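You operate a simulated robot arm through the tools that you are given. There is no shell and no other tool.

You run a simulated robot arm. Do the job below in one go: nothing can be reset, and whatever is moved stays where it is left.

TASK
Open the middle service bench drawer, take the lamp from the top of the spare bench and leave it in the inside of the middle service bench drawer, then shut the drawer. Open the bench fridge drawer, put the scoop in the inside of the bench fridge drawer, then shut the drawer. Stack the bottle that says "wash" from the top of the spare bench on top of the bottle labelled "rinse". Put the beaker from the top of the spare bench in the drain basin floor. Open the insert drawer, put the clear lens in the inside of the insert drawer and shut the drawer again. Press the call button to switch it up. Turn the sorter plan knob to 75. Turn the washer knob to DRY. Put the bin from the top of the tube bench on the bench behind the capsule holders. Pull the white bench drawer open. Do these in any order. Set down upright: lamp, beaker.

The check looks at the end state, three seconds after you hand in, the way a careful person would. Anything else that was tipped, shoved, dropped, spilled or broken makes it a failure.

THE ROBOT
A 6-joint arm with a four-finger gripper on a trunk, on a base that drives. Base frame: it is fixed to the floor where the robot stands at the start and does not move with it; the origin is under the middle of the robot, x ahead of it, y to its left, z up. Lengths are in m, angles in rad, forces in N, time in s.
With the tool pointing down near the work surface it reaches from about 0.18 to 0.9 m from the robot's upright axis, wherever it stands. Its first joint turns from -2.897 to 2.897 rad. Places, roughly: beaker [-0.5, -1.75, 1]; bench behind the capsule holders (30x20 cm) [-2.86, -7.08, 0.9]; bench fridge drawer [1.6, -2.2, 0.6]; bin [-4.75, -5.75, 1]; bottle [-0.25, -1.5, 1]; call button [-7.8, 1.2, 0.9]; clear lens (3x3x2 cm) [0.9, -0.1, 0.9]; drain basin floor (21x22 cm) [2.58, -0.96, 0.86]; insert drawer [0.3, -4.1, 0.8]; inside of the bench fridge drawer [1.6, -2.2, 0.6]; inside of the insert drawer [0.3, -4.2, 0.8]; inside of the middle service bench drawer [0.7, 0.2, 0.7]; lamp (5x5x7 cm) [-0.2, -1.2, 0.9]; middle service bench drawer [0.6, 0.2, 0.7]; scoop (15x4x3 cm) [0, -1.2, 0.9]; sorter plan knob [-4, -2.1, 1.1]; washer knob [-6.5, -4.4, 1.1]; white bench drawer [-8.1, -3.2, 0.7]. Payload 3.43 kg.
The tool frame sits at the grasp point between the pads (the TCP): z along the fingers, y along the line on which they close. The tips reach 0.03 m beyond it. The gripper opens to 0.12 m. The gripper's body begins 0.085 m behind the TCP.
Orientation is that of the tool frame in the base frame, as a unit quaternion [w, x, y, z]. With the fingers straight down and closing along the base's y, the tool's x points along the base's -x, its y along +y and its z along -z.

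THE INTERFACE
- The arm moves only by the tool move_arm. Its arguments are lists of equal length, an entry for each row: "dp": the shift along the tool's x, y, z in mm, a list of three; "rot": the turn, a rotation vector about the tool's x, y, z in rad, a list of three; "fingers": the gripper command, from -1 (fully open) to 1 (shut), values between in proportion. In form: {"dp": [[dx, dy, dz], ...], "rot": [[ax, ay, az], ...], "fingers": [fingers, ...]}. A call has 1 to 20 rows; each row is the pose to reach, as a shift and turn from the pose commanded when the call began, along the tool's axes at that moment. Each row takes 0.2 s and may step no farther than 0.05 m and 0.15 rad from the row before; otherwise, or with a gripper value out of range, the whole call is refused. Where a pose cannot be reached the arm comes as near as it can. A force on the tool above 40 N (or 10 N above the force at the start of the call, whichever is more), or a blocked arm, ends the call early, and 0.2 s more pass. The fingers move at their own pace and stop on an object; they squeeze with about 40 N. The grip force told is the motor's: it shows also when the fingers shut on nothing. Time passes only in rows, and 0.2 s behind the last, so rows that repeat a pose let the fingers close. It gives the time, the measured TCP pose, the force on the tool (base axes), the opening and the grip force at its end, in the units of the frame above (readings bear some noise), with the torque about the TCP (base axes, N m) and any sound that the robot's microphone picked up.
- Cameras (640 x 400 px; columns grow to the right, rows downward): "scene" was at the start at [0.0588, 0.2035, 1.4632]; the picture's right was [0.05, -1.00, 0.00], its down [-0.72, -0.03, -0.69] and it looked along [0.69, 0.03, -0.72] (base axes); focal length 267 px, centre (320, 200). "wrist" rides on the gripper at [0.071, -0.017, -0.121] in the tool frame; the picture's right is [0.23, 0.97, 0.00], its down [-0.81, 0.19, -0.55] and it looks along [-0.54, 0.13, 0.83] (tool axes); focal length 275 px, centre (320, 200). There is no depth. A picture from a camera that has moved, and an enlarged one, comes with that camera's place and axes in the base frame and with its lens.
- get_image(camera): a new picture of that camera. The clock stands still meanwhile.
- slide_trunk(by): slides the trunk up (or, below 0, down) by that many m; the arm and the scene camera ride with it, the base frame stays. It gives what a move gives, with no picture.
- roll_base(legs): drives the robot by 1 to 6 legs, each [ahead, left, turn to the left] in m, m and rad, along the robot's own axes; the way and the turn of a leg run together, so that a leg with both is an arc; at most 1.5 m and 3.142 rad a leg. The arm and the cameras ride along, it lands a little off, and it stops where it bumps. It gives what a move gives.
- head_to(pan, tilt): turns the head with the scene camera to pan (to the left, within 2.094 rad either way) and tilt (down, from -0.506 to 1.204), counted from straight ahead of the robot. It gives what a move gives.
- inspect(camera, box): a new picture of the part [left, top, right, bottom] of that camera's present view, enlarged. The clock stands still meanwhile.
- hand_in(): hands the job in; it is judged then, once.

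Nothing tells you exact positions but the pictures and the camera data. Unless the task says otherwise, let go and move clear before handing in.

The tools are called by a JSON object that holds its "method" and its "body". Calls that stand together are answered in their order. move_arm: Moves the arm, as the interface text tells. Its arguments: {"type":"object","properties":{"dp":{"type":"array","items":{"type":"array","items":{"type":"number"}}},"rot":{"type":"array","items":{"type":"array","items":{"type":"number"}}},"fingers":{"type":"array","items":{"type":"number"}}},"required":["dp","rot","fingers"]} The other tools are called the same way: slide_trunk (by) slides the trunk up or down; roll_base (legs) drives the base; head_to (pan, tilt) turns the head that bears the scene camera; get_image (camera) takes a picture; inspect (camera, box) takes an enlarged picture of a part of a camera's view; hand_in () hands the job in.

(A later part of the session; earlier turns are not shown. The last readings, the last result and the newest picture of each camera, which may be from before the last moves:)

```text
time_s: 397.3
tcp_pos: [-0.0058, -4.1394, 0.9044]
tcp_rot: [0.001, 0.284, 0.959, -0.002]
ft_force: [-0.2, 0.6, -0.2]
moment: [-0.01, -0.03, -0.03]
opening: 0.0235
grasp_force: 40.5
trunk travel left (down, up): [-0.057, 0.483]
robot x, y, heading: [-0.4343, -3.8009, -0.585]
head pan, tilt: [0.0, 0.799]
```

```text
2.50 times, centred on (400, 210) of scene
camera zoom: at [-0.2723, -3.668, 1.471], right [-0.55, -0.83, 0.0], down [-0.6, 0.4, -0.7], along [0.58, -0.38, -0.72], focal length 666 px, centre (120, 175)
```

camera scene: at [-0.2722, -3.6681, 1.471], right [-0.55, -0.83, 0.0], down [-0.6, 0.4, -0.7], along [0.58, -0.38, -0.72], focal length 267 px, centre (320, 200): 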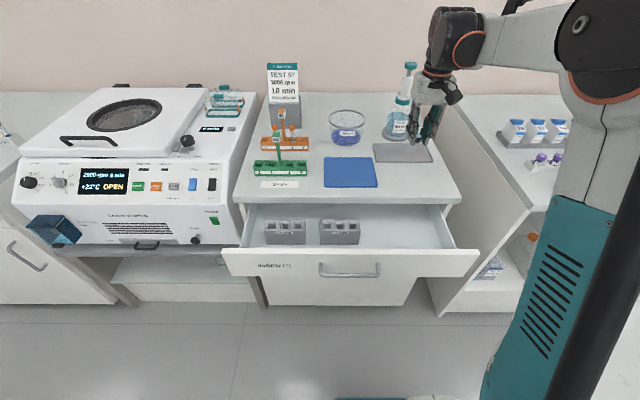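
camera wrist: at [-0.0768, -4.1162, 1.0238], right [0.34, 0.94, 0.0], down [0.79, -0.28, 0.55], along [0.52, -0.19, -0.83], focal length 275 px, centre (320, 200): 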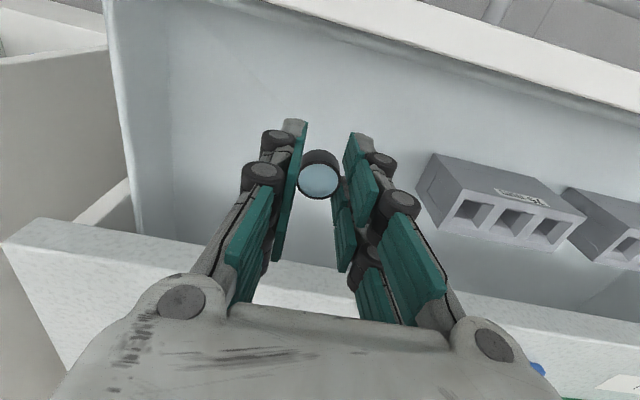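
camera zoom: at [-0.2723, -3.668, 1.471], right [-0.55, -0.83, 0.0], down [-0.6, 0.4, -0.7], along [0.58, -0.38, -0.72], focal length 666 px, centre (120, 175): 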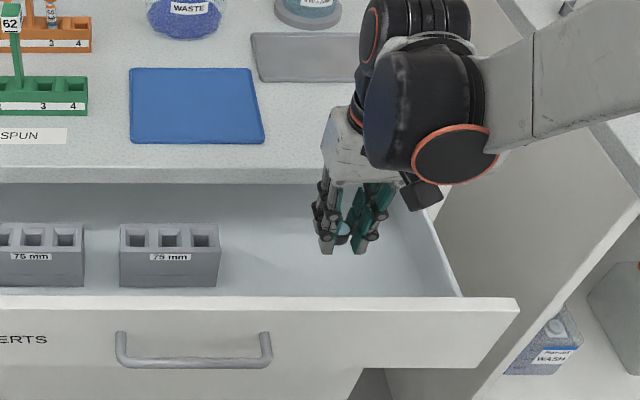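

{"method": "move_arm", "body": {"dp": [[0, 0, 20], [0, 0, 40], [0, 0, 50]], "rot": [[0, 0, 0], [0, 0, 0], [0, 0, 0]], "fingers": [1, 1, 1]}}

{"method": "move_arm", "body": {"dp": [[0, 0, 3], [0, 0, 6], [0, 0, 9], [0, 0, 12], [0, 0, 15], [0, 0, 18], [0, 0, 21], [0, 0, 24]], "rot": [[0, 0, 0], [0, 0, 0], [0, 0, 0], [0, 0, 0], [0, 0, 0], [0, 0, 0], [0, 0, 0], [0, 0, 0]], "fingers": [1, 1, 1, 1, 1, 1, 1, 1]}}

{"method": "get_image", "body": {"camera": "wrist"}}

{"method": "inspect", "body": {"camera": "scene", "box": [300, 130, 500, 290]}}

```text
time_s: 398.1
tcp_pos: [-0.0059, -4.142, 0.8536]
tcp_rot: [0.001, 0.284, 0.959, -0.003]
ft_force: [0.5, 0.3, 0.8]
moment: [0.02, 0.02, 0.0]
opening: 0.0238
grasp_force: 40.4
trunk travel left (down, up): [-0.057, 0.483]
robot x, y, heading: [-0.4346, -3.7993, -0.586]
head pan, tilt: [0.0, 0.799]
```

```text
time_s: 399.9
tcp_pos: [-0.0061, -4.1424, 0.8297]
tcp_rot: [0.0, 0.285, 0.959, -0.002]
ft_force: [0.8, -0.3, -0.3]
moment: [0.0, -0.01, -0.02]
opening: 0.0238
grasp_force: 39.8
trunk travel left (down, up): [-0.057, 0.483]
robot x, y, heading: [-0.4283, -3.8016, -0.585]
head pan, tilt: [0.0, 0.799]
```

```text
taken
camera wrist: at [-0.0743, -4.1184, 0.9488], right [0.34, 0.94, 0.0], down [0.79, -0.28, 0.55], along [0.52, -0.19, -0.83], focal length 275 px, centre (320, 200)
```

wrist: 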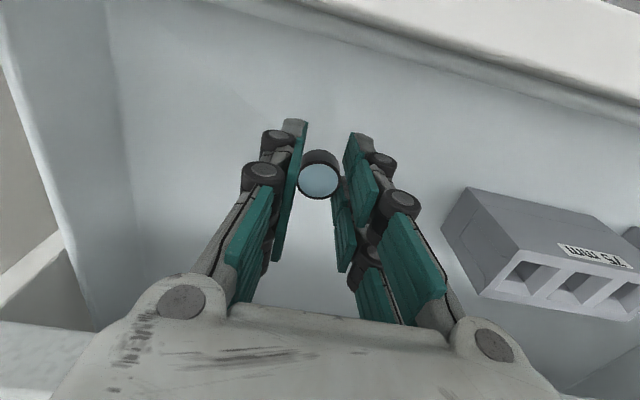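

```text
2.50 times, centred on (400, 210) of scene
camera zoom: at [-0.2723, -3.668, 1.471], right [-0.55, -0.83, 0.0], down [-0.6, 0.4, -0.7], along [0.58, -0.38, -0.72], focal length 666 px, centre (120, 175)
```

zoom: 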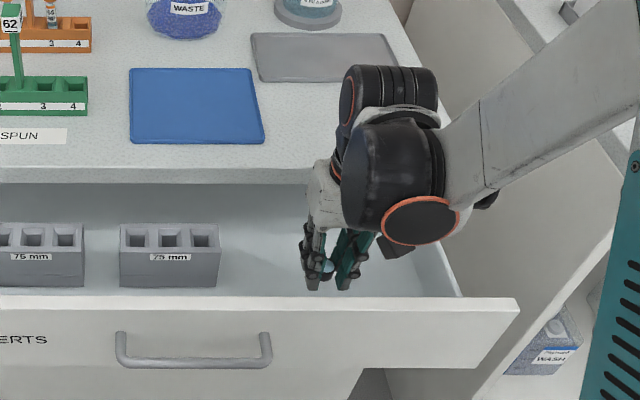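

{"method": "move_arm", "body": {"dp": [[0, 0, 3], [0, 0, 6], [0, 0, 9], [0, 0, 12], [0, 0, 15], [0, 0, 18], [0, 0, 21]], "rot": [[0, 0, 0], [0, 0, 0], [0, 0, 0], [0, 0, 0], [0, 0, 0], [0, 0, 0], [0, 0, 0]], "fingers": [1, 1, 1, 1, 1, 1, 1]}}

{"method": "inspect", "body": {"camera": "scene", "box": [300, 130, 500, 290]}}

{"method": "get_image", "body": {"camera": "wrist"}}

```text
time_s: 401.5
tcp_pos: [-0.0035, -4.1428, 0.8076]
tcp_rot: [0.0, 0.283, 0.959, -0.001]
ft_force: [0.5, 0.2, 0.1]
moment: [0.03, 0.0, -0.01]
opening: 0.0239
grasp_force: 39.8
trunk travel left (down, up): [-0.057, 0.483]
robot x, y, heading: [-0.4307, -3.8002, -0.582]
head pan, tilt: [0.0, 0.799]
```

```text
2.50 times, centred on (400, 210) of scene
camera zoom: at [-0.2723, -3.668, 1.471], right [-0.55, -0.83, 0.0], down [-0.6, 0.4, -0.7], along [0.58, -0.38, -0.72], focal length 666 px, centre (120, 175)
```

zoom: 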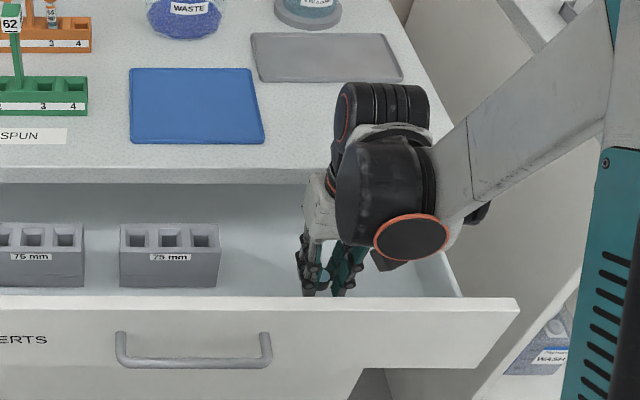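

```text
taken
camera wrist: at [-0.0738, -4.1185, 0.9278], right [0.34, 0.94, 0.0], down [0.79, -0.28, 0.55], along [0.52, -0.19, -0.83], focal length 275 px, centre (320, 200)
```

wrist: 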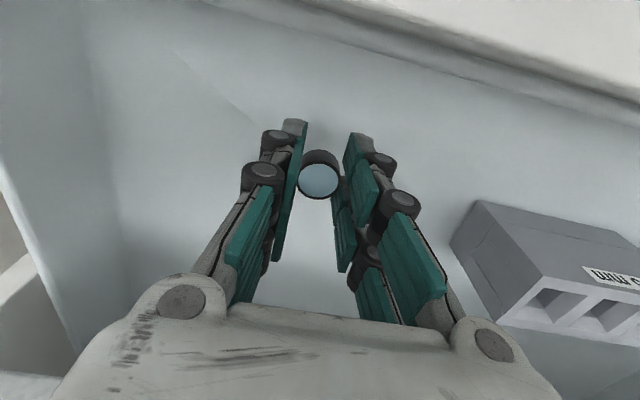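

{"method": "move_arm", "body": {"dp": [[-12, 0, 0], [-24, 0, 0], [-24, 0, 4], [-24, 0, 8], [-24, 0, 12], [-24, 0, 15], [-24, 0, 18], [-24, 0, 21], [-24, 0, 24]], "rot": [[0, 0, 0], [0, 0, 0], [0, 0, 0], [0, 0, 0], [0, 0, 0], [0, 0, 0], [0, 0, 0], [0, 0, 0], [0, 0, 0]], "fingers": [1, 1, 1, 1, 1, 1, 1, 1, 1]}}

{"method": "inspect", "body": {"camera": "scene", "box": [300, 130, 500, 290]}}

{"method": "get_image", "body": {"camera": "wrist"}}

```text
time_s: 403.5
tcp_pos: [0.0161, -4.1562, 0.7848]
tcp_rot: [0.0, 0.284, 0.959, -0.002]
ft_force: [0.3, 0.1, -0.4]
moment: [0.04, 0.03, 0.01]
opening: 0.0237
grasp_force: 39.5
trunk travel left (down, up): [-0.057, 0.483]
robot x, y, heading: [-0.4295, -3.7991, -0.586]
head pan, tilt: [0.0, 0.799]
```

```text
2.50 times, centred on (400, 210) of scene
camera zoom: at [-0.2723, -3.668, 1.471], right [-0.55, -0.83, 0.0], down [-0.6, 0.4, -0.7], along [0.58, -0.38, -0.72], focal length 666 px, centre (120, 175)
```

zoom: 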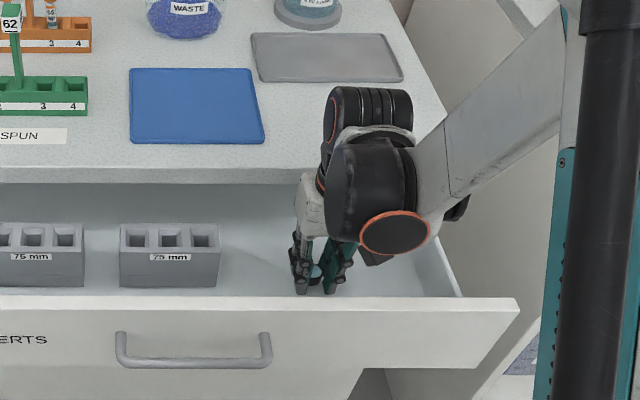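

```text
taken
camera wrist: at [-0.0537, -4.1316, 0.904], right [0.34, 0.94, 0.0], down [0.79, -0.28, 0.55], along [0.52, -0.19, -0.83], focal length 275 px, centre (320, 200)
```

wrist: 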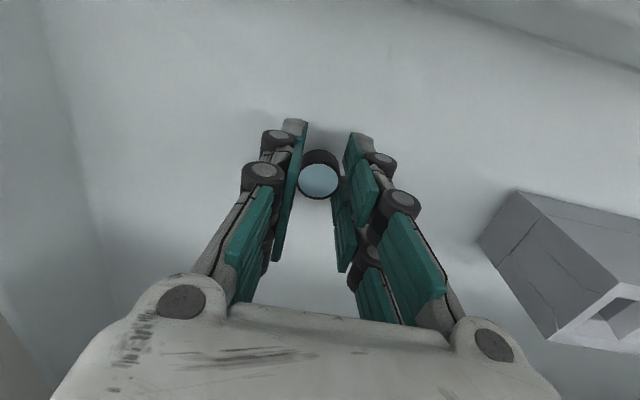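

{"method": "move_arm", "body": {"dp": [[0, 0, 3], [0, 0, 6], [0, 0, 9], [0, 0, 12], [0, 0, 15], [0, 0, 18]], "rot": [[0, 0, 0], [0, 0, 0], [0, 0, 0], [0, 0, 0], [0, 0, 0], [0, 0, 0]], "fingers": [1, 1, 1, 1, 1, 1]}}

{"method": "get_image", "body": {"camera": "wrist"}}

```text
time_s: 404.1
tcp_pos: [0.015, -4.1552, 0.7811]
tcp_rot: [0.002, 0.284, 0.959, -0.002]
ft_force: [0.9, 0.4, 32.5]
moment: [-0.03, -0.15, -0.01]
opening: 0.0237
grasp_force: 39.7
trunk travel left (down, up): [-0.057, 0.483]
robot x, y, heading: [-0.4292, -3.8019, -0.582]
head pan, tilt: [0.0, 0.799]
stopped in row 2: the force on the tool passed its limit at 41 N (the readings are from after the stop); the commanded pose is now the measured one
```

```text
taken
camera wrist: at [-0.0547, -4.1309, 0.9013], right [0.34, 0.94, -0.01], down [0.78, -0.28, 0.55], along [0.52, -0.19, -0.83], focal length 275 px, centre (320, 200)
```

wrist: 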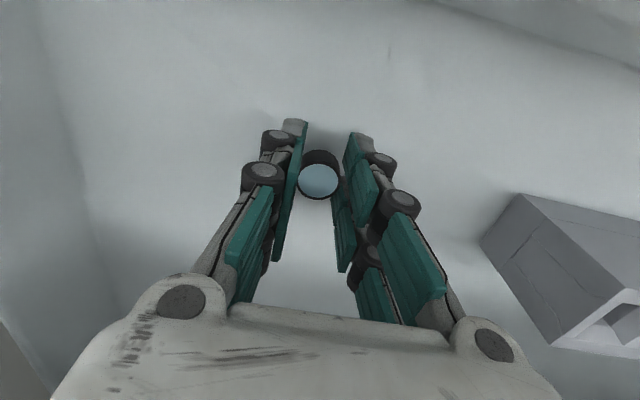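

Floor contact. I release the lens, rise, and check.

{"method": "move_arm", "body": {"dp": [[0, 0, -2], [0, 0, -2.5], [0, 0, -2.5], [0, 0, -2.5], [0, 0, -30], [0, 0, -70], [0, 0, -115], [0, 0, -160], [0, 0, -205], [0, 0, -250], [0, 0, -295], [0, 0, -340], [0, 0, -385], [0, 0, -430], [0, 0, -475]], "rot": [[0, 0, 0], [0, 0, 0], [0, 0, 0], [0, 0, 0], [0, 0, 0], [0, 0, 0], [0, 0, 0], [0, 0, 0], [0, 0, 0], [0, 0, 0], [0, 0, 0], [0, 0, 0], [0, 0, 0], [0, 0, 0], [0, 0, 0]], "fingers": [1, 0.4, 0.1, 0, 0, 0, 0, 0, 0, 0, 0, 0, 0, 0, 0]}}

{"method": "inspect", "body": {"camera": "scene", "box": [220, 130, 500, 290]}}

{"method": "get_image", "body": {"camera": "wrist"}}

```text
time_s: 407.3
tcp_pos: [0.0161, -4.1566, 1.2549]
tcp_rot: [0.001, 0.284, 0.959, -0.002]
ft_force: [0.0, -0.9, 0.0]
moment: [0.02, 0.03, -0.01]
opening: 0.0601
grasp_force: 0.0
trunk travel left (down, up): [-0.057, 0.483]
robot x, y, heading: [-0.4308, -3.8001, -0.586]
head pan, tilt: [0.0, 0.799]
```

```text
2.29 times, centred on (360, 210) of scene
camera zoom: at [-0.2723, -3.668, 1.471], right [-0.55, -0.83, 0.0], down [-0.6, 0.4, -0.7], along [0.58, -0.38, -0.72], focal length 609 px, centre (229, 177)
```

zoom: 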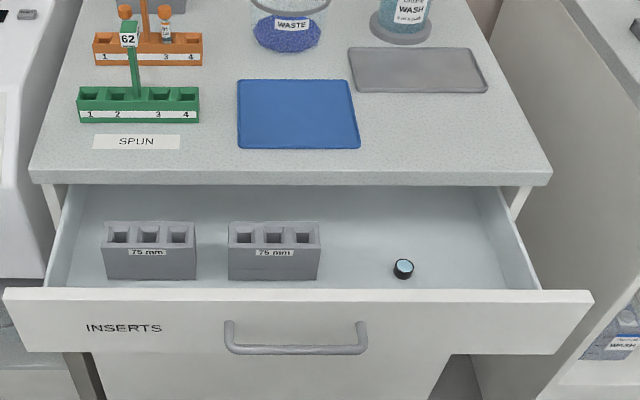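

```text
taken
camera wrist: at [-0.0527, -4.1315, 1.3745], right [0.34, 0.94, 0.0], down [0.79, -0.28, 0.55], along [0.52, -0.19, -0.83], focal length 275 px, centre (320, 200)
```

wrist: 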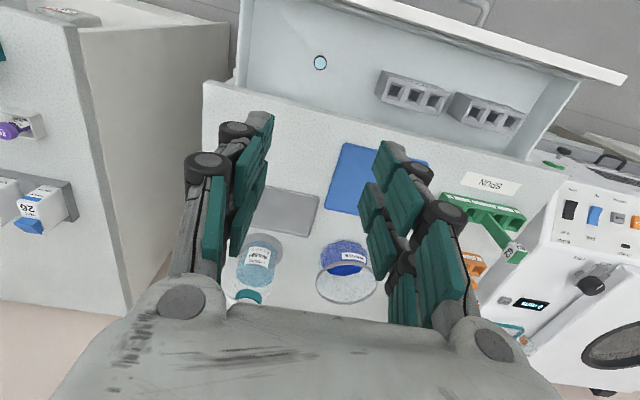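

The lens lies in the drawer. Now I close the fingers, tilt the tool, and push the drawer shut by its bar as before.

{"method": "roll_base", "body": {"legs": [[-0.23, 0, 0.006]]}}

{"method": "move_arm", "body": {"dp": [[0, 40, 10], [0, 80, 40], [0, 120, 80], [0, 150, 120], [0, 166, 165], [0, 166, 210], [0, 166, 255], [0, 166, 300], [0, 166, 340], [0, 166, 380], [0, 166, 420]], "rot": [[0, -0.035, 0], [0, -0.07, 0], [0, -0.105, 0], [0, -0.14, 0], [0, -0.175, 0], [0, -0.21, 0], [0, -0.245, 0], [0, -0.28, 0], [0, -0.315, 0], [0, -0.35, 0], [0, -0.35, 0]], "fingers": [1, 1, 1, 1, 1, 1, 1, 1, 1, 1, 1]}}

{"method": "get_image", "body": {"camera": "wrist"}}

{"method": "get_image", "body": {"camera": "scene"}}

```text
time_s: 409.0
tcp_pos: [-0.1763, -4.0267, 1.2539]
tcp_rot: [0.001, 0.281, 0.96, -0.002]
ft_force: [-0.3, 0.1, 0.4]
moment: [0.03, -0.04, 0.03]
opening: 0.0597
grasp_force: 0.2
trunk travel left (down, up): [-0.057, 0.483]
robot x, y, heading: [-0.6289, -3.6746, -0.578]
head pan, tilt: [0.0, 0.799]
```

```text
refused: row 3 steps farther than a row can; nothing moved
```

```text
taken
camera wrist: at [-0.2445, -4.0024, 1.3742], right [0.33, 0.94, 0.0], down [0.79, -0.27, 0.55], along [0.52, -0.19, -0.83], focal length 275 px, centre (320, 200)
```

wrist: 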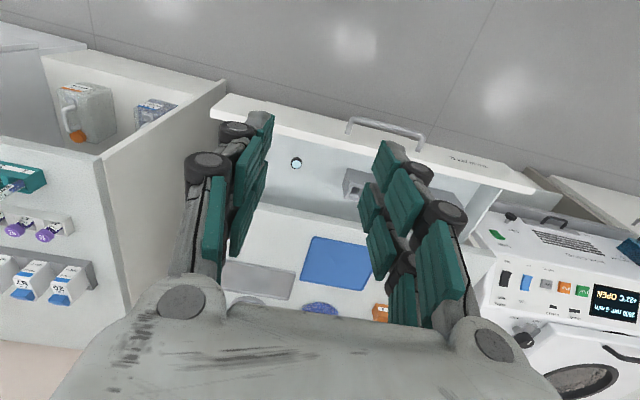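

```text
taken
camera scene: at [-0.4666, -3.54, 1.4711], right [-0.55, -0.84, 0.0], down [-0.6, 0.39, -0.7], along [0.58, -0.38, -0.72], focal length 267 px, centre (320, 200)
```

scene: 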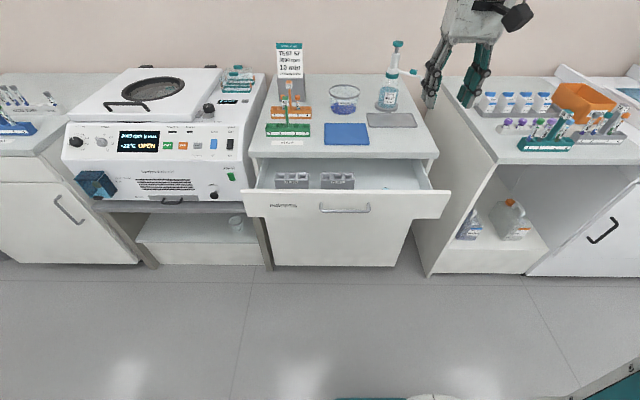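

{"method": "move_arm", "body": {"dp": [[0, 40, 10], [0, 75, 40], [0, 108, 75], [0, 138, 112], [0, 165, 152], [0, 165, 197], [0, 165, 242], [0, 165, 287], [0, 165, 330], [0, 165, 375], [0, 165, 420]], "rot": [[0, -0.035, 0], [0, -0.07, 0], [0, -0.105, 0], [0, -0.14, 0], [0, -0.175, 0], [0, -0.21, 0], [0, -0.245, 0], [0, -0.28, 0], [0, -0.315, 0], [0, -0.35, 0], [0, -0.35, 0]], "fingers": [1, 1, 1, 1, 1, 1, 1, 1, 1, 1, 1]}}

{"method": "get_image", "body": {"camera": "wrist"}}

```text
time_s: 411.4
tcp_pos: [-0.0863, -3.8902, 0.8356]
tcp_rot: [0.168, 0.277, 0.945, -0.051]
ft_force: [-0.9, -0.4, -0.8]
moment: [-0.02, -0.03, 0.0]
opening: 0.0
grasp_force: 34.2
trunk travel left (down, up): [-0.057, 0.483]
robot x, y, heading: [-0.6252, -3.6725, -0.575]
head pan, tilt: [0.0, 0.799]
```

```text
taken
camera wrist: at [-0.1869, -3.8465, 0.9238], right [0.34, 0.94, -0.08], down [0.59, -0.14, 0.8], along [0.73, -0.32, -0.6], focal length 275 px, centre (320, 200)
```

wrist: 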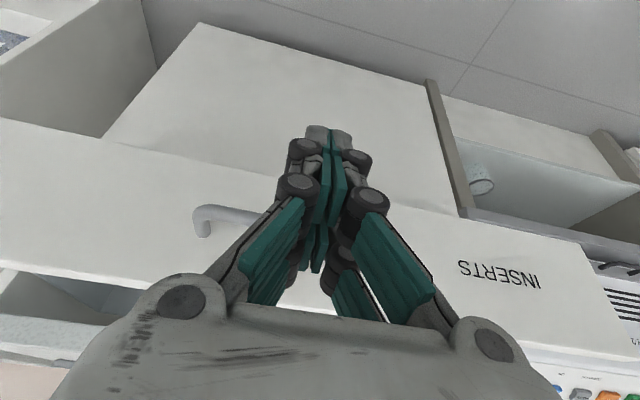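

{"method": "slide_trunk", "body": {"by": -0.012}}

{"method": "roll_base", "body": {"legs": [[0.12, 0, 0]]}}

{"method": "roll_base", "body": {"legs": [[0.1, 0, 0]]}}

{"method": "get_image", "body": {"camera": "scene"}}

```text
time_s: 412.0
tcp_pos: [-0.0864, -3.8906, 0.8247]
tcp_rot: [0.167, 0.277, 0.945, -0.051]
ft_force: [-0.9, -0.5, -0.9]
moment: [-0.01, 0.01, -0.01]
opening: 0.0
grasp_force: 33.2
trunk travel left (down, up): [-0.045, 0.495]
robot x, y, heading: [-0.6255, -3.6755, -0.576]
head pan, tilt: [0.0, 0.799]
```

```text
time_s: 413.3
tcp_pos: [0.0143, -3.9551, 0.8255]
tcp_rot: [0.167, 0.277, 0.945, -0.051]
ft_force: [0.8, 1.0, -0.3]
moment: [-0.04, -0.02, -0.03]
opening: 0.0
grasp_force: 33.3
trunk travel left (down, up): [-0.045, 0.495]
robot x, y, heading: [-0.5233, -3.7393, -0.581]
head pan, tilt: [0.0, 0.799]
```

```text
time_s: 414.4
tcp_pos: [0.0998, -4.0124, 0.8234]
tcp_rot: [0.167, 0.277, 0.945, -0.051]
ft_force: [-0.2, -0.3, 0.6]
moment: [0.01, 0.0, 0.01]
opening: 0.0001
grasp_force: 34.0
trunk travel left (down, up): [-0.045, 0.495]
robot x, y, heading: [-0.4409, -3.7958, -0.58]
head pan, tilt: [0.0, 0.799]
```

```text
taken
camera scene: at [-0.2803, -3.6614, 1.459], right [-0.55, -0.84, 0.0], down [-0.6, 0.39, -0.7], along [0.58, -0.38, -0.72], focal length 267 px, centre (320, 200)
```

scene: 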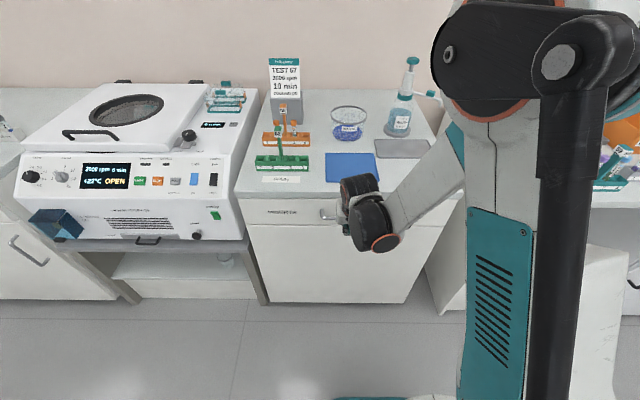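

{"method": "roll_base", "body": {"legs": [[0.03, 0, 0]]}}

{"method": "inspect", "body": {"camera": "scene", "box": [220, 170, 460, 300]}}

```text
time_s: 415.2
tcp_pos: [0.103, -4.014, 0.8238]
tcp_rot: [0.16, 0.276, 0.947, -0.048]
ft_force: [-2.4, 2.5, -1.7]
moment: [0.05, 0.07, -0.04]
opening: 0.0
grasp_force: 33.5
trunk travel left (down, up): [-0.045, 0.495]
robot x, y, heading: [-0.4268, -3.8032, -0.575]
head pan, tilt: [0.0, 0.799]
stopped in leg 1: the force on the tool passed its limit at 70 N (the readings are from after the stop); the commanded pose is now the measured one
```

```text
2.67 times, centred on (340, 235) of scene
camera zoom: at [-0.2703, -3.6679, 1.4591], right [-0.55, -0.84, 0.0], down [-0.6, 0.39, -0.7], along [0.58, -0.38, -0.72], focal length 711 px, centre (267, 107)
```

zoom: 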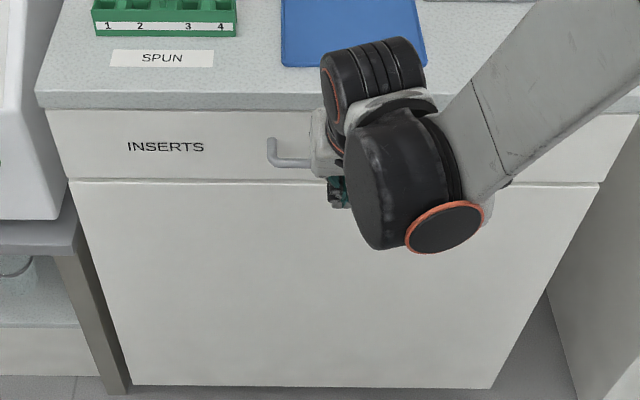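

The INSERTS drawer is shut. I back off, level the arm, and turn around toward the far side of the room for the sorter knob.

{"method": "roll_base", "body": {"legs": [[-0.25, 0, 0]]}}

{"method": "move_arm", "body": {"dp": [[-14, 0, -40], [-28, 0, -80], [-42, 0, -120], [-56, 0, -160], [-70, 0, -200], [-84, 0, -240], [-98, 0, -280], [-112, 0, -320], [-126, 0, -360], [-140, 0, -400]], "rot": [[0, 0.033, 0], [0, 0.066, 0], [0, 0.1, 0], [0, 0.133, 0], [0, 0.166, 0], [0, 0.2, 0], [0, 0.233, 0], [0, 0.266, 0], [0, 0.3, 0], [0, 0.333, 0]], "fingers": [1, 1, 1, 1, 1, 1, 1, 1, 1, 1]}}

{"method": "slide_trunk", "body": {"by": 0.005}}

{"method": "inspect", "body": {"camera": "scene", "box": [200, 70, 480, 300]}}

{"method": "roll_base", "body": {"legs": [[0, 0, -1.5], [0, 0, -1.64]]}}

{"method": "head_to", "body": {"pan": 0.0, "tilt": 0.3}}

{"method": "get_image", "body": {"camera": "scene"}}

```text
time_s: 417.1
tcp_pos: [-0.1042, -3.8777, 0.8233]
tcp_rot: [0.16, 0.275, 0.947, -0.048]
ft_force: [0.8, -0.6, -0.3]
moment: [0.0, 0.02, 0.02]
opening: 0.0
grasp_force: 33.7
trunk travel left (down, up): [-0.045, 0.495]
robot x, y, heading: [-0.6435, -3.669, -0.572]
head pan, tilt: [0.0, 0.799]
```

```text
time_s: 419.2
tcp_pos: [-0.1025, -3.8745, 1.2472]
tcp_rot: [0.001, 0.279, 0.96, -0.002]
ft_force: [-0.2, -0.4, -0.6]
moment: [-0.02, 0.0, -0.01]
opening: 0.0
grasp_force: 33.3
trunk travel left (down, up): [-0.045, 0.495]
robot x, y, heading: [-0.6426, -3.6682, -0.577]
head pan, tilt: [0.0, 0.799]
```

```text
time_s: 419.8
tcp_pos: [-0.1006, -3.8733, 1.2523]
tcp_rot: [0.0, 0.279, 0.96, -0.003]
ft_force: [-0.3, -0.2, -0.2]
moment: [0.0, 0.01, 0.0]
opening: 0.0
grasp_force: 33.4
trunk travel left (down, up): [-0.05, 0.49]
robot x, y, heading: [-0.6385, -3.6691, -0.575]
head pan, tilt: [0.0, 0.799]
```

```text
1.74 times, centred on (340, 185) of scene
camera zoom: at [-0.4941, -3.5565, 1.4764], right [-0.79, -0.61, 0.0], down [-0.37, 0.48, -0.79], along [0.49, -0.63, -0.61], focal length 464 px, centre (285, 226)
```

zoom: 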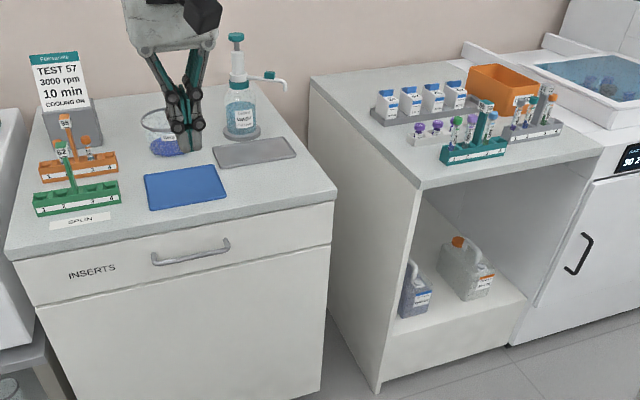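

```text
time_s: 427.8
tcp_pos: [-1.1785, -3.4692, 1.2514]
tcp_rot: [-0.002, 0.963, -0.271, -0.001]
ft_force: [0.8, 0.9, 0.9]
moment: [0.0, -0.02, -0.01]
opening: 0.0001
grasp_force: 33.2
trunk travel left (down, up): [-0.05, 0.49]
robot x, y, heading: [-0.6387, -3.6642, 2.589]
head pan, tilt: [0.0, 0.799]
```

```text
time_s: 428.7
tcp_pos: [-1.1786, -3.4693, 1.2522]
tcp_rot: [-0.002, 0.963, -0.271, -0.001]
ft_force: [0.2, -0.1, 0.6]
moment: [-0.01, 0.0, 0.01]
opening: 0.0001
grasp_force: 33.1
trunk travel left (down, up): [-0.05, 0.49]
robot x, y, heading: [-0.6428, -3.6646, 2.591]
head pan, tilt: [0.0, 0.3]
```

```text
taken
camera scene: at [-0.7935, -3.7813, 1.5052], right [0.71, 0.7, 0.0], down [0.23, -0.23, -0.94], along [-0.67, 0.67, -0.33], focal length 267 px, centre (320, 200)
```

scene: 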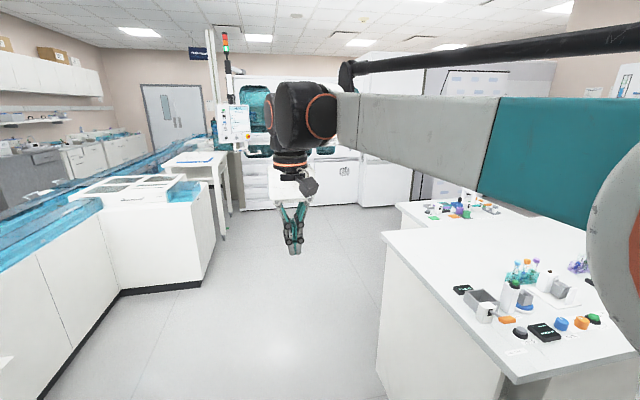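

{"method": "roll_base", "body": {"legs": [[1.4, 0.1, -0.02], [0.6, 0, 0]]}}

{"method": "head_to", "body": {"pan": 0.3, "tilt": 0.25}}

{"method": "get_image", "body": {"camera": "scene"}}

```text
time_s: 438.6
tcp_pos: [-2.8912, -2.4671, 1.2514]
tcp_rot: [-0.002, 0.959, -0.282, -0.001]
ft_force: [0.0, -0.3, -0.2]
moment: [-0.01, -0.02, 0.0]
opening: 0.0
grasp_force: 33.7
trunk travel left (down, up): [-0.05, 0.49]
robot x, y, heading: [-2.3547, -2.675, 2.565]
head pan, tilt: [0.0, 0.3]
```

```text
time_s: 439.4
tcp_pos: [-2.8923, -2.4664, 1.2513]
tcp_rot: [-0.003, 0.96, -0.282, -0.002]
ft_force: [0.7, -0.8, 0.8]
moment: [0.02, 0.01, 0.0]
opening: 0.0003
grasp_force: 33.4
trunk travel left (down, up): [-0.05, 0.49]
robot x, y, heading: [-2.3552, -2.6744, 2.56]
head pan, tilt: [0.3, 0.25]
```

```text
taken
camera scene: at [-2.5142, -2.7873, 1.5091], right [0.72, 0.69, 0.0], down [0.2, -0.21, -0.96], along [-0.66, 0.69, -0.29], focal length 267 px, centre (320, 200)
```

scene: 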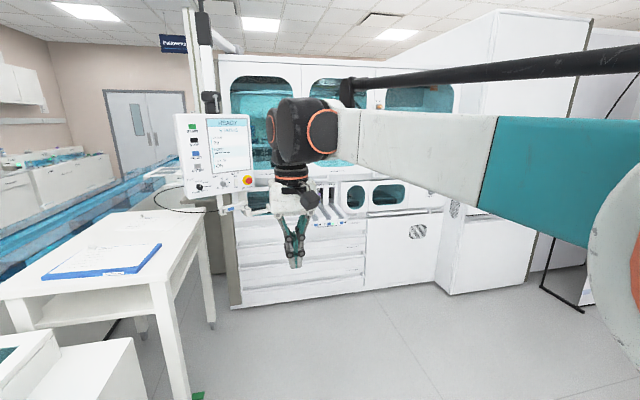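

{"method": "inspect", "body": {"camera": "scene", "box": [165, 95, 275, 210]}}

```text
3.48 times, centred on (220, 152) of scene
camera zoom: at [-2.5142, -2.7873, 1.5091], right [0.72, 0.69, 0.0], down [0.2, -0.21, -0.96], along [-0.66, 0.69, -0.29], focal length 927 px, centre (668, 365)
```

zoom: 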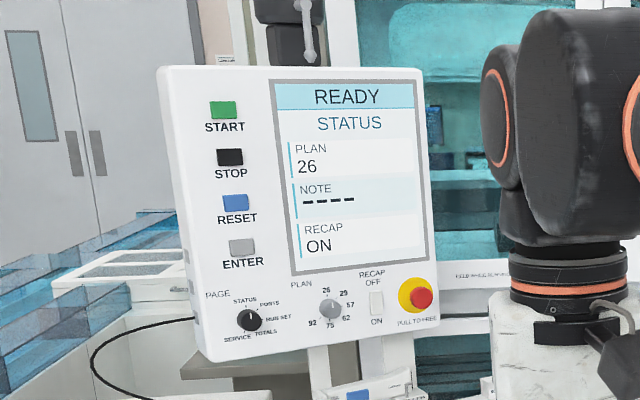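

The control panel shows PLAN 26; the PLAN knob (26 at top, then 29, 57, 62, 75, 92 clockwise) is on its lower edge. I drive nearer and look straight at it.

{"method": "roll_base", "body": {"legs": [[0.5, 0, 0]]}}

{"method": "move_arm", "body": {"dp": [[40, -40, 0], [75, -75, 0], [110, -110, 0], [140, -145, 0], [170, -180, 0]], "rot": [[0, 0, 0], [0, 0, 0], [0, 0, 0], [0, 0, 0], [0, 0, 0]], "fingers": [0, 0, 0, 0, 0]}}

{"method": "head_to", "body": {"pan": 0.2, "tilt": 0.3}}

{"method": "get_image", "body": {"camera": "scene"}}

```text
time_s: 442.4
tcp_pos: [-3.3074, -2.1904, 1.2526]
tcp_rot: [-0.001, 0.959, -0.284, -0.001]
ft_force: [0.2, 0.2, -0.8]
moment: [0.03, -0.01, 0.02]
opening: 0.0
grasp_force: 33.4
trunk travel left (down, up): [-0.05, 0.49]
robot x, y, heading: [-2.7735, -2.405, 2.564]
head pan, tilt: [0.3, 0.25]
```

```text
refused: row 1 steps farther than a row can; nothing moved
```

```text
time_s: 443.0
tcp_pos: [-3.3085, -2.1916, 1.252]
tcp_rot: [-0.002, 0.959, -0.284, -0.002]
ft_force: [0.6, 0.2, -0.1]
moment: [0.05, 0.01, 0.0]
opening: 0.0002
grasp_force: 33.5
trunk travel left (down, up): [-0.05, 0.49]
robot x, y, heading: [-2.7729, -2.4059, 2.561]
head pan, tilt: [0.201, 0.3]
```

```text
taken
camera scene: at [-2.9316, -2.5138, 1.5107], right [0.72, 0.69, 0.0], down [0.19, -0.2, -0.96], along [-0.66, 0.7, -0.27], focal length 267 px, centre (320, 200)
```

scene: 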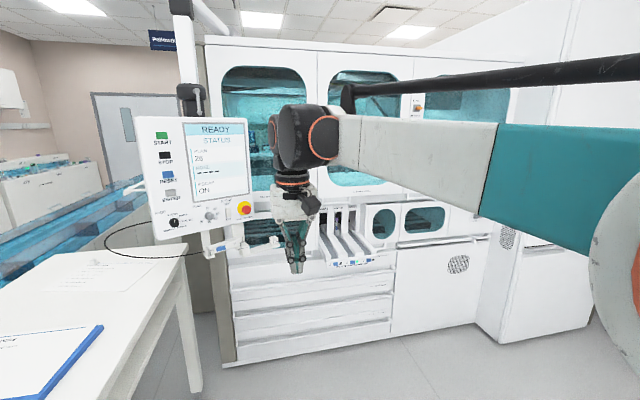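

{"method": "move_arm", "body": {"dp": [[30, -30, 0], [60, -60, 0], [90, -90, 0], [120, -120, 0], [150, -150, 0], [170, -180, 0]], "rot": [[0, 0, 0], [0, 0, 0], [0, 0, 0], [0, 0, 0], [0, 0, 0], [0, 0, 0]], "fingers": [0, 0, 0, 0, 0, 0]}}

{"method": "head_to", "body": {"pan": 0.2, "tilt": 0.3}}

{"method": "get_image", "body": {"camera": "scene"}}

{"method": "inspect", "body": {"camera": "scene", "box": [200, 100, 330, 240]}}

```text
time_s: 444.4
tcp_pos: [-3.0667, -2.1329, 1.2529]
tcp_rot: [-0.002, 0.959, -0.283, -0.001]
ft_force: [-0.4, -0.2, -0.4]
moment: [-0.01, 0.03, 0.02]
opening: 0.0599
grasp_force: 0.1
trunk travel left (down, up): [-0.05, 0.49]
robot x, y, heading: [-2.7734, -2.4028, 2.562]
head pan, tilt: [0.201, 0.3]
```

```text
time_s: 445.0
tcp_pos: [-3.0666, -2.1317, 1.2515]
tcp_rot: [-0.002, 0.959, -0.283, -0.001]
ft_force: [0.8, 0.8, 0.3]
moment: [0.0, 0.04, -0.02]
opening: 0.06
grasp_force: 0.1
trunk travel left (down, up): [-0.05, 0.49]
robot x, y, heading: [-2.7728, -2.399, 2.559]
head pan, tilt: [0.201, 0.3]
```

```text
taken
camera scene: at [-2.8442, -2.491, 1.5072], right [0.97, -0.25, 0.0], down [-0.08, -0.3, -0.95], along [0.23, 0.92, -0.31], focal length 267 px, centre (320, 200)
```

scene: 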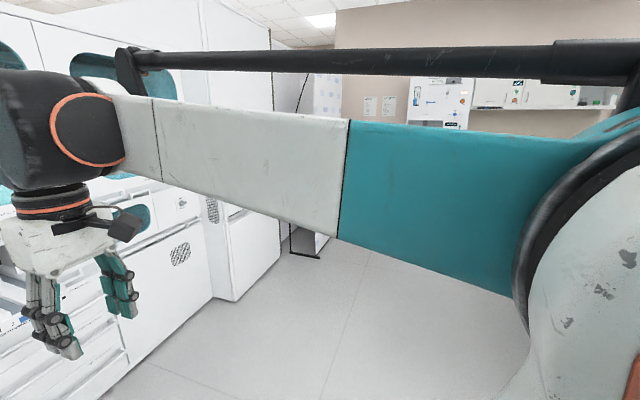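

```text
2.86 times, centred on (265, 170) of scene
camera zoom: at [-2.8442, -2.491, 1.5072], right [0.97, -0.25, 0.0], down [-0.08, -0.3, -0.95], along [0.23, 0.92, -0.31], focal length 762 px, centre (477, 286)
```

zoom: 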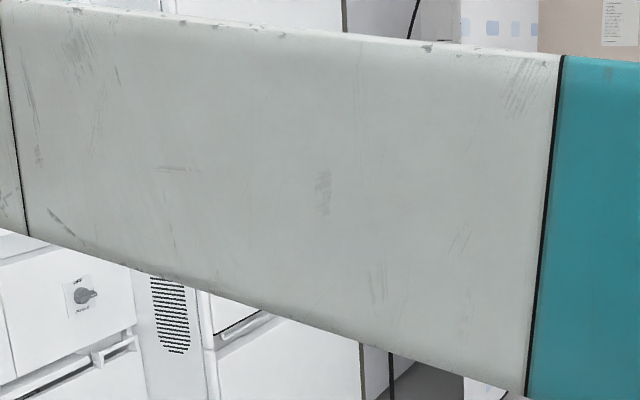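

{"method": "move_arm", "body": {"dp": [[-30, 30, 0], [-60, 60, 0], [-90, 90, 0], [-120, 120, 0], [-150, 150, 0], [-170, 180, 0]], "rot": [[0, 0, 0], [0, 0, 0], [0, 0, 0], [0, 0, 0], [0, 0, 0], [0, 0, 0]], "fingers": [0, 0, 0, 0, 0, 0]}}

{"method": "head_to", "body": {"pan": 0.9, "tilt": 0.3}}

{"method": "get_image", "body": {"camera": "scene"}}

```text
time_s: 446.4
tcp_pos: [-3.3092, -2.1886, 1.2475]
tcp_rot: [-0.002, 0.958, -0.286, -0.001]
ft_force: [-0.9, 0.4, -0.3]
moment: [-0.03, -0.02, -0.01]
opening: 0.0598
grasp_force: 0.0
trunk travel left (down, up): [-0.05, 0.49]
robot x, y, heading: [-2.7712, -2.4036, 2.559]
head pan, tilt: [0.201, 0.3]
```

```text
time_s: 447.5
tcp_pos: [-3.3091, -2.1897, 1.249]
tcp_rot: [-0.003, 0.959, -0.285, -0.001]
ft_force: [-0.3, -0.2, 0.2]
moment: [-0.01, 0.0, 0.01]
opening: 0.06
grasp_force: 0.1
trunk travel left (down, up): [-0.05, 0.49]
robot x, y, heading: [-2.7718, -2.4042, 2.559]
head pan, tilt: [0.901, 0.3]
```

```text
taken
camera scene: at [-2.9338, -2.5159, 1.5149], right [0.7, 0.71, 0.0], down [0.16, -0.16, -0.97], along [-0.69, 0.68, -0.23], focal length 267 px, centre (320, 200)
```

scene: 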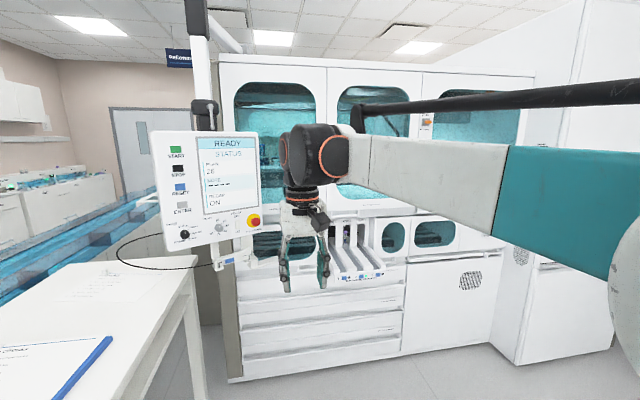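

{"method": "move_arm", "body": {"dp": [[-15, -30, 0], [-30, -60, 0], [-45, -90, 0], [-60, -120, 0], [-75, -150, 0], [-75, -180, 0]], "rot": [[0, 0, 0], [0, 0, 0], [0, 0, 0], [0, 0, 0], [0, 0, 0], [0, 0, 0]], "fingers": [0, 0, 0, 0, 0, 0]}}

{"method": "head_to", "body": {"pan": 0.4, "tilt": 0.3}}

{"method": "get_image", "body": {"camera": "scene"}}

```text
time_s: 448.9
tcp_pos: [-3.2708, -1.997, 1.2511]
tcp_rot: [-0.003, 0.959, -0.283, -0.001]
ft_force: [0.3, 0.3, -0.5]
moment: [0.02, -0.05, -0.02]
opening: 0.0598
grasp_force: 0.0
trunk travel left (down, up): [-0.05, 0.49]
robot x, y, heading: [-2.7724, -2.4024, 2.556]
head pan, tilt: [0.901, 0.3]
```

```text
time_s: 449.8
tcp_pos: [-3.2718, -1.9981, 1.251]
tcp_rot: [-0.003, 0.959, -0.285, -0.003]
ft_force: [-0.7, 0.3, -0.9]
moment: [-0.02, -0.02, -0.03]
opening: 0.0603
grasp_force: 0.2
trunk travel left (down, up): [-0.05, 0.49]
robot x, y, heading: [-2.7721, -2.3997, 2.556]
head pan, tilt: [0.4, 0.3]
```

```text
taken
camera scene: at [-2.9592, -2.5644, 1.5084], right [0.18, 0.98, 0.0], down [0.29, -0.05, -0.96], along [-0.94, 0.17, -0.3], focal length 267 px, centre (320, 200)
```

scene: 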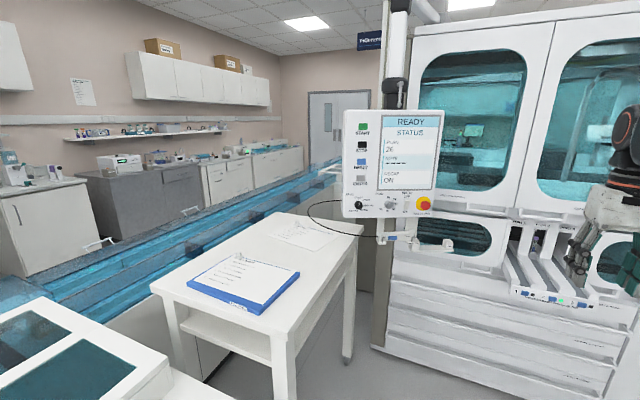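

{"method": "inspect", "body": {"camera": "scene", "box": [335, 100, 445, 225]}}

{"method": "inspect", "body": {"camera": "scene", "box": [370, 185, 420, 225]}}

```text
3.20 times, centred on (390, 162) of scene
camera zoom: at [-2.9592, -2.5644, 1.5084], right [0.18, 0.98, 0.0], down [0.29, -0.05, -0.96], along [-0.94, 0.17, -0.3], focal length 853 px, centre (96, 320)
```

zoom: 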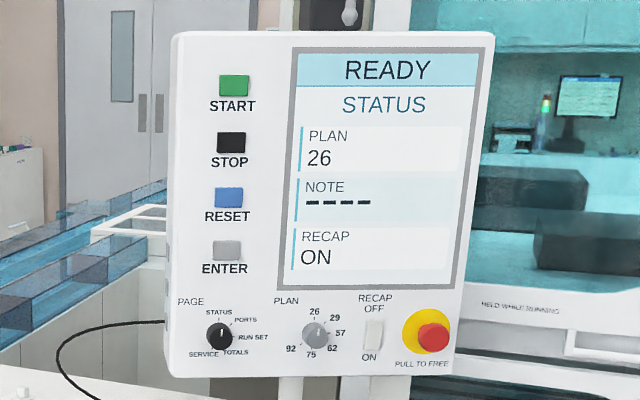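

```text
10.00 times, centred on (395, 205) of scene
camera zoom: at [-2.9592, -2.5644, 1.5084], right [0.18, 0.98, 0.0], down [0.29, -0.05, -0.96], along [-0.94, 0.17, -0.3], focal length 2666 px, centre (-430, 150)
```

zoom: 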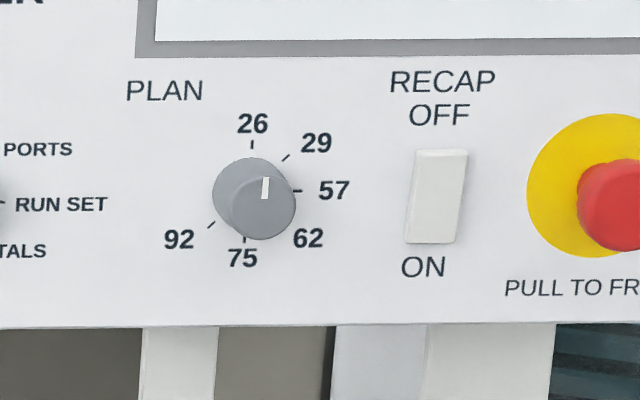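

The panel is vertical, facing az≈-0.18; the PLAN knob is at about (-3.96,-2.09,1.153), pointer at 26 (top), and 75 is at the bottom, i.e. 180° clockwise. I bring the tool horizontal here in free space first.

{"method": "move_arm", "body": {"dp": [[-15, 0, 9], [-30, 0, 18], [-45, 0, 27], [-60, 0, 36], [-75, 0, 45], [-90, 0, 54], [-105, 0, 63], [-120, 0, 72], [-135, 0, 81], [-150, 0, 90], [-160, 0, 98]], "rot": [[0, -0.1428, 0], [0, -0.2856, 0], [0, -0.4284, 0], [0, -0.5712, 0], [0, -0.714, 0], [0, -0.8568, 0], [0, -0.9996, 0], [0, -1.1424, 0], [0, -1.2852, 0], [0, -1.428, 0], [0, -1.5708, 0]], "fingers": [0, 0, 0, 0, 0, 0, 0, 0, 0, 0, 0]}}

{"method": "get_image", "body": {"camera": "wrist"}}

{"method": "get_image", "body": {"camera": "scene"}}

```text
time_s: 452.2
tcp_pos: [-3.4081, -1.9103, 1.1555]
tcp_rot: [-0.208, 0.68, -0.194, -0.676]
ft_force: [1.4, 0.0, 1.8]
moment: [-0.11, -0.04, -0.01]
opening: 0.0598
grasp_force: 0.0
trunk travel left (down, up): [-0.05, 0.49]
robot x, y, heading: [-2.7706, -2.402, 2.556]
head pan, tilt: [0.4, 0.3]
```

```text
taken
camera wrist: at [-3.2966, -1.9616, 1.0827], right [-0.53, -0.81, -0.25], down [0.35, -0.48, 0.81], along [-0.77, 0.34, 0.54], focal length 275 px, centre (320, 200)
```

wrist: 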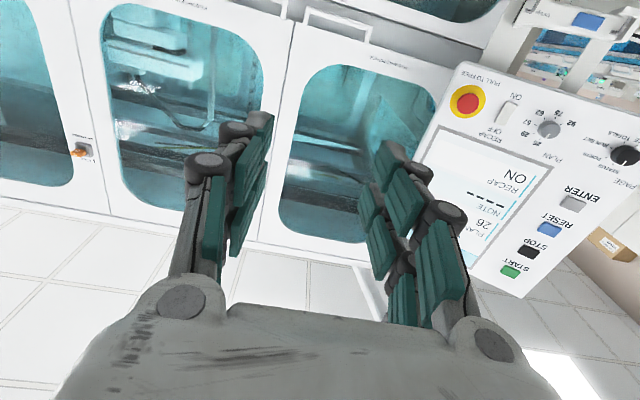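

```text
taken
camera scene: at [-2.9593, -2.5643, 1.5083], right [0.18, 0.98, 0.0], down [0.29, -0.05, -0.96], along [-0.94, 0.17, -0.3], focal length 267 px, centre (320, 200)
```

scene: 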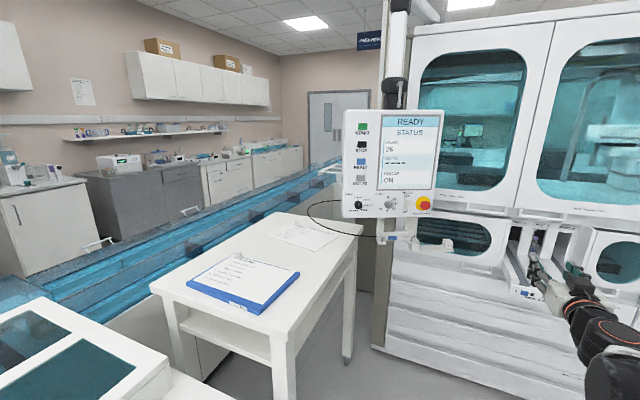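

{"method": "roll_base", "body": {"legs": [[0, 0, 0.404], [0.2, -0.035, 0]]}}

{"method": "get_image", "body": {"camera": "wrist"}}

{"method": "head_to", "body": {"pan": 0.1, "tilt": 0.4}}

{"method": "get_image", "body": {"camera": "scene"}}

```text
time_s: 455.1
tcp_pos: [-3.7417, -2.1301, 1.1562]
tcp_rot: [0.061, -0.703, 0.059, 0.706]
ft_force: [-0.4, -0.5, 0.4]
moment: [0.02, -0.01, -0.01]
opening: 0.0603
grasp_force: 0.1
trunk travel left (down, up): [-0.05, 0.49]
robot x, y, heading: [-2.965, -2.3303, 2.963]
head pan, tilt: [0.4, 0.3]
```

```text
taken
camera wrist: at [-3.6198, -2.135, 1.0835], right [-0.17, -0.96, -0.23], down [0.51, -0.29, 0.81], along [-0.84, 0.01, 0.54], focal length 275 px, centre (320, 200)
```

wrist: 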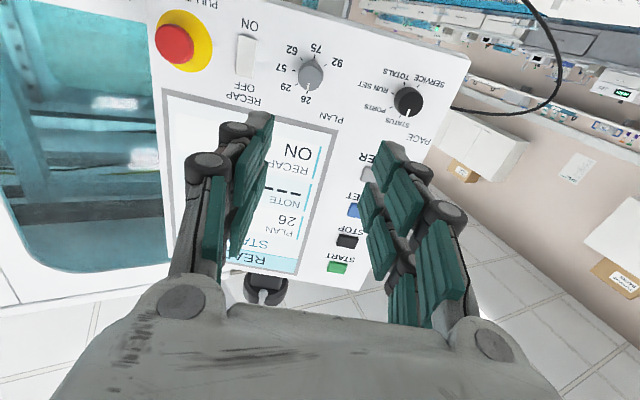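

```text
time_s: 455.9
tcp_pos: [-3.7415, -2.1301, 1.1557]
tcp_rot: [0.061, -0.704, 0.058, 0.706]
ft_force: [-0.8, 0.7, 0.0]
moment: [0.03, 0.02, -0.01]
opening: 0.0599
grasp_force: 0.1
trunk travel left (down, up): [-0.05, 0.49]
robot x, y, heading: [-2.9613, -2.3367, 2.965]
head pan, tilt: [0.099, 0.4]
```

```text
taken
camera scene: at [-3.0733, -2.5268, 1.4991], right [0.08, 1.0, 0.0], down [0.39, -0.03, -0.92], along [-0.92, 0.07, -0.39], focal length 267 px, centre (320, 200)
```

scene: 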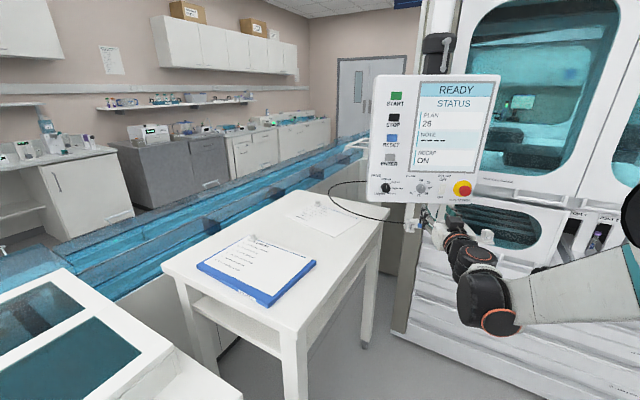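

{"method": "move_arm", "body": {"dp": [[6, -6, 0], [13, -12, 0]], "rot": [[0, 0, 0], [0, 0, 0]], "fingers": [0, 0]}}

{"method": "roll_base", "body": {"legs": [[0.1, 0, 0]]}}

{"method": "get_image", "body": {"camera": "wrist"}}

```text
time_s: 456.5
tcp_pos: [-3.739, -2.1187, 1.1429]
tcp_rot: [0.061, -0.704, 0.059, 0.705]
ft_force: [-0.9, 0.2, -0.9]
moment: [0.01, 0.0, -0.02]
opening: 0.0601
grasp_force: 0.1
trunk travel left (down, up): [-0.05, 0.49]
robot x, y, heading: [-2.962, -2.3313, 2.96]
head pan, tilt: [0.099, 0.4]
```

```text
time_s: 457.6
tcp_pos: [-3.8383, -2.0993, 1.144]
tcp_rot: [0.063, -0.703, 0.061, 0.705]
ft_force: [-0.3, 0.1, -0.5]
moment: [-0.03, 0.0, 0.04]
opening: 0.0601
grasp_force: 0.1
trunk travel left (down, up): [-0.05, 0.49]
robot x, y, heading: [-3.059, -2.3157, 2.96]
head pan, tilt: [0.099, 0.4]
```

```text
taken
camera wrist: at [-3.7171, -2.1049, 1.0706], right [-0.17, -0.96, -0.23], down [0.51, -0.29, 0.81], along [-0.84, 0.01, 0.54], focal length 275 px, centre (320, 200)
```

wrist: 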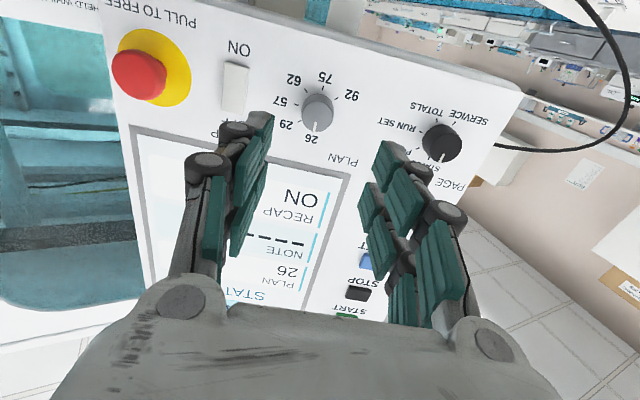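

{"method": "move_arm", "body": {"dp": [[2, 2, 25], [2, 2, 50], [2, 2, 70]], "rot": [[0, 0, 0], [0, 0, 0], [0, 0, 0]], "fingers": [0, 0, 0]}}

{"method": "get_image", "body": {"camera": "wrist"}}

{"method": "inspect", "body": {"camera": "scene", "box": [360, 140, 520, 240]}}

```text
time_s: 458.4
tcp_pos: [-3.9058, -2.09, 1.1426]
tcp_rot: [0.062, -0.703, 0.058, 0.706]
ft_force: [-0.2, -0.1, -0.4]
moment: [-0.03, 0.01, 0.04]
opening: 0.0596
grasp_force: 0.2
trunk travel left (down, up): [-0.05, 0.49]
robot x, y, heading: [-3.0657, -2.3146, 2.964]
head pan, tilt: [0.099, 0.4]
```

```text
taken
camera wrist: at [-3.7856, -2.0951, 1.069], right [-0.17, -0.96, -0.23], down [0.51, -0.29, 0.81], along [-0.84, 0.01, 0.54], focal length 275 px, centre (320, 200)
```

wrist: 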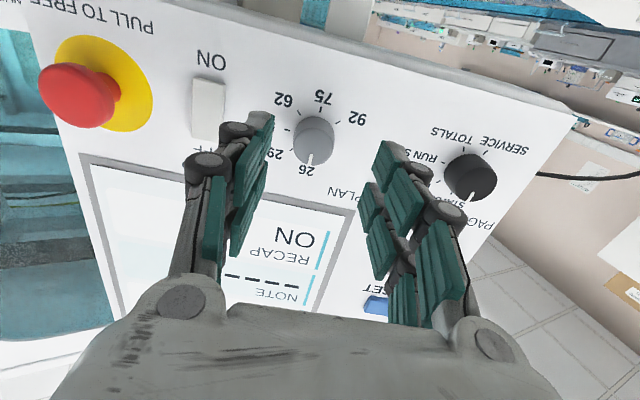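

```text
4.00 times, centred on (440, 190) of scene
camera zoom: at [-3.1728, -2.5088, 1.4991], right [0.08, 1.0, 0.0], down [0.39, -0.03, -0.92], along [-0.92, 0.07, -0.39], focal length 1066 px, centre (-160, 240)
```

zoom: 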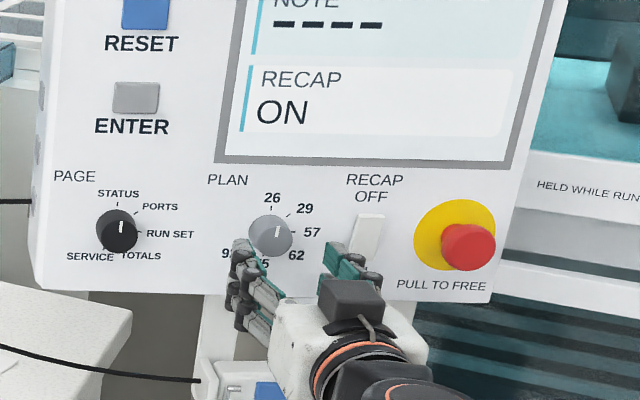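

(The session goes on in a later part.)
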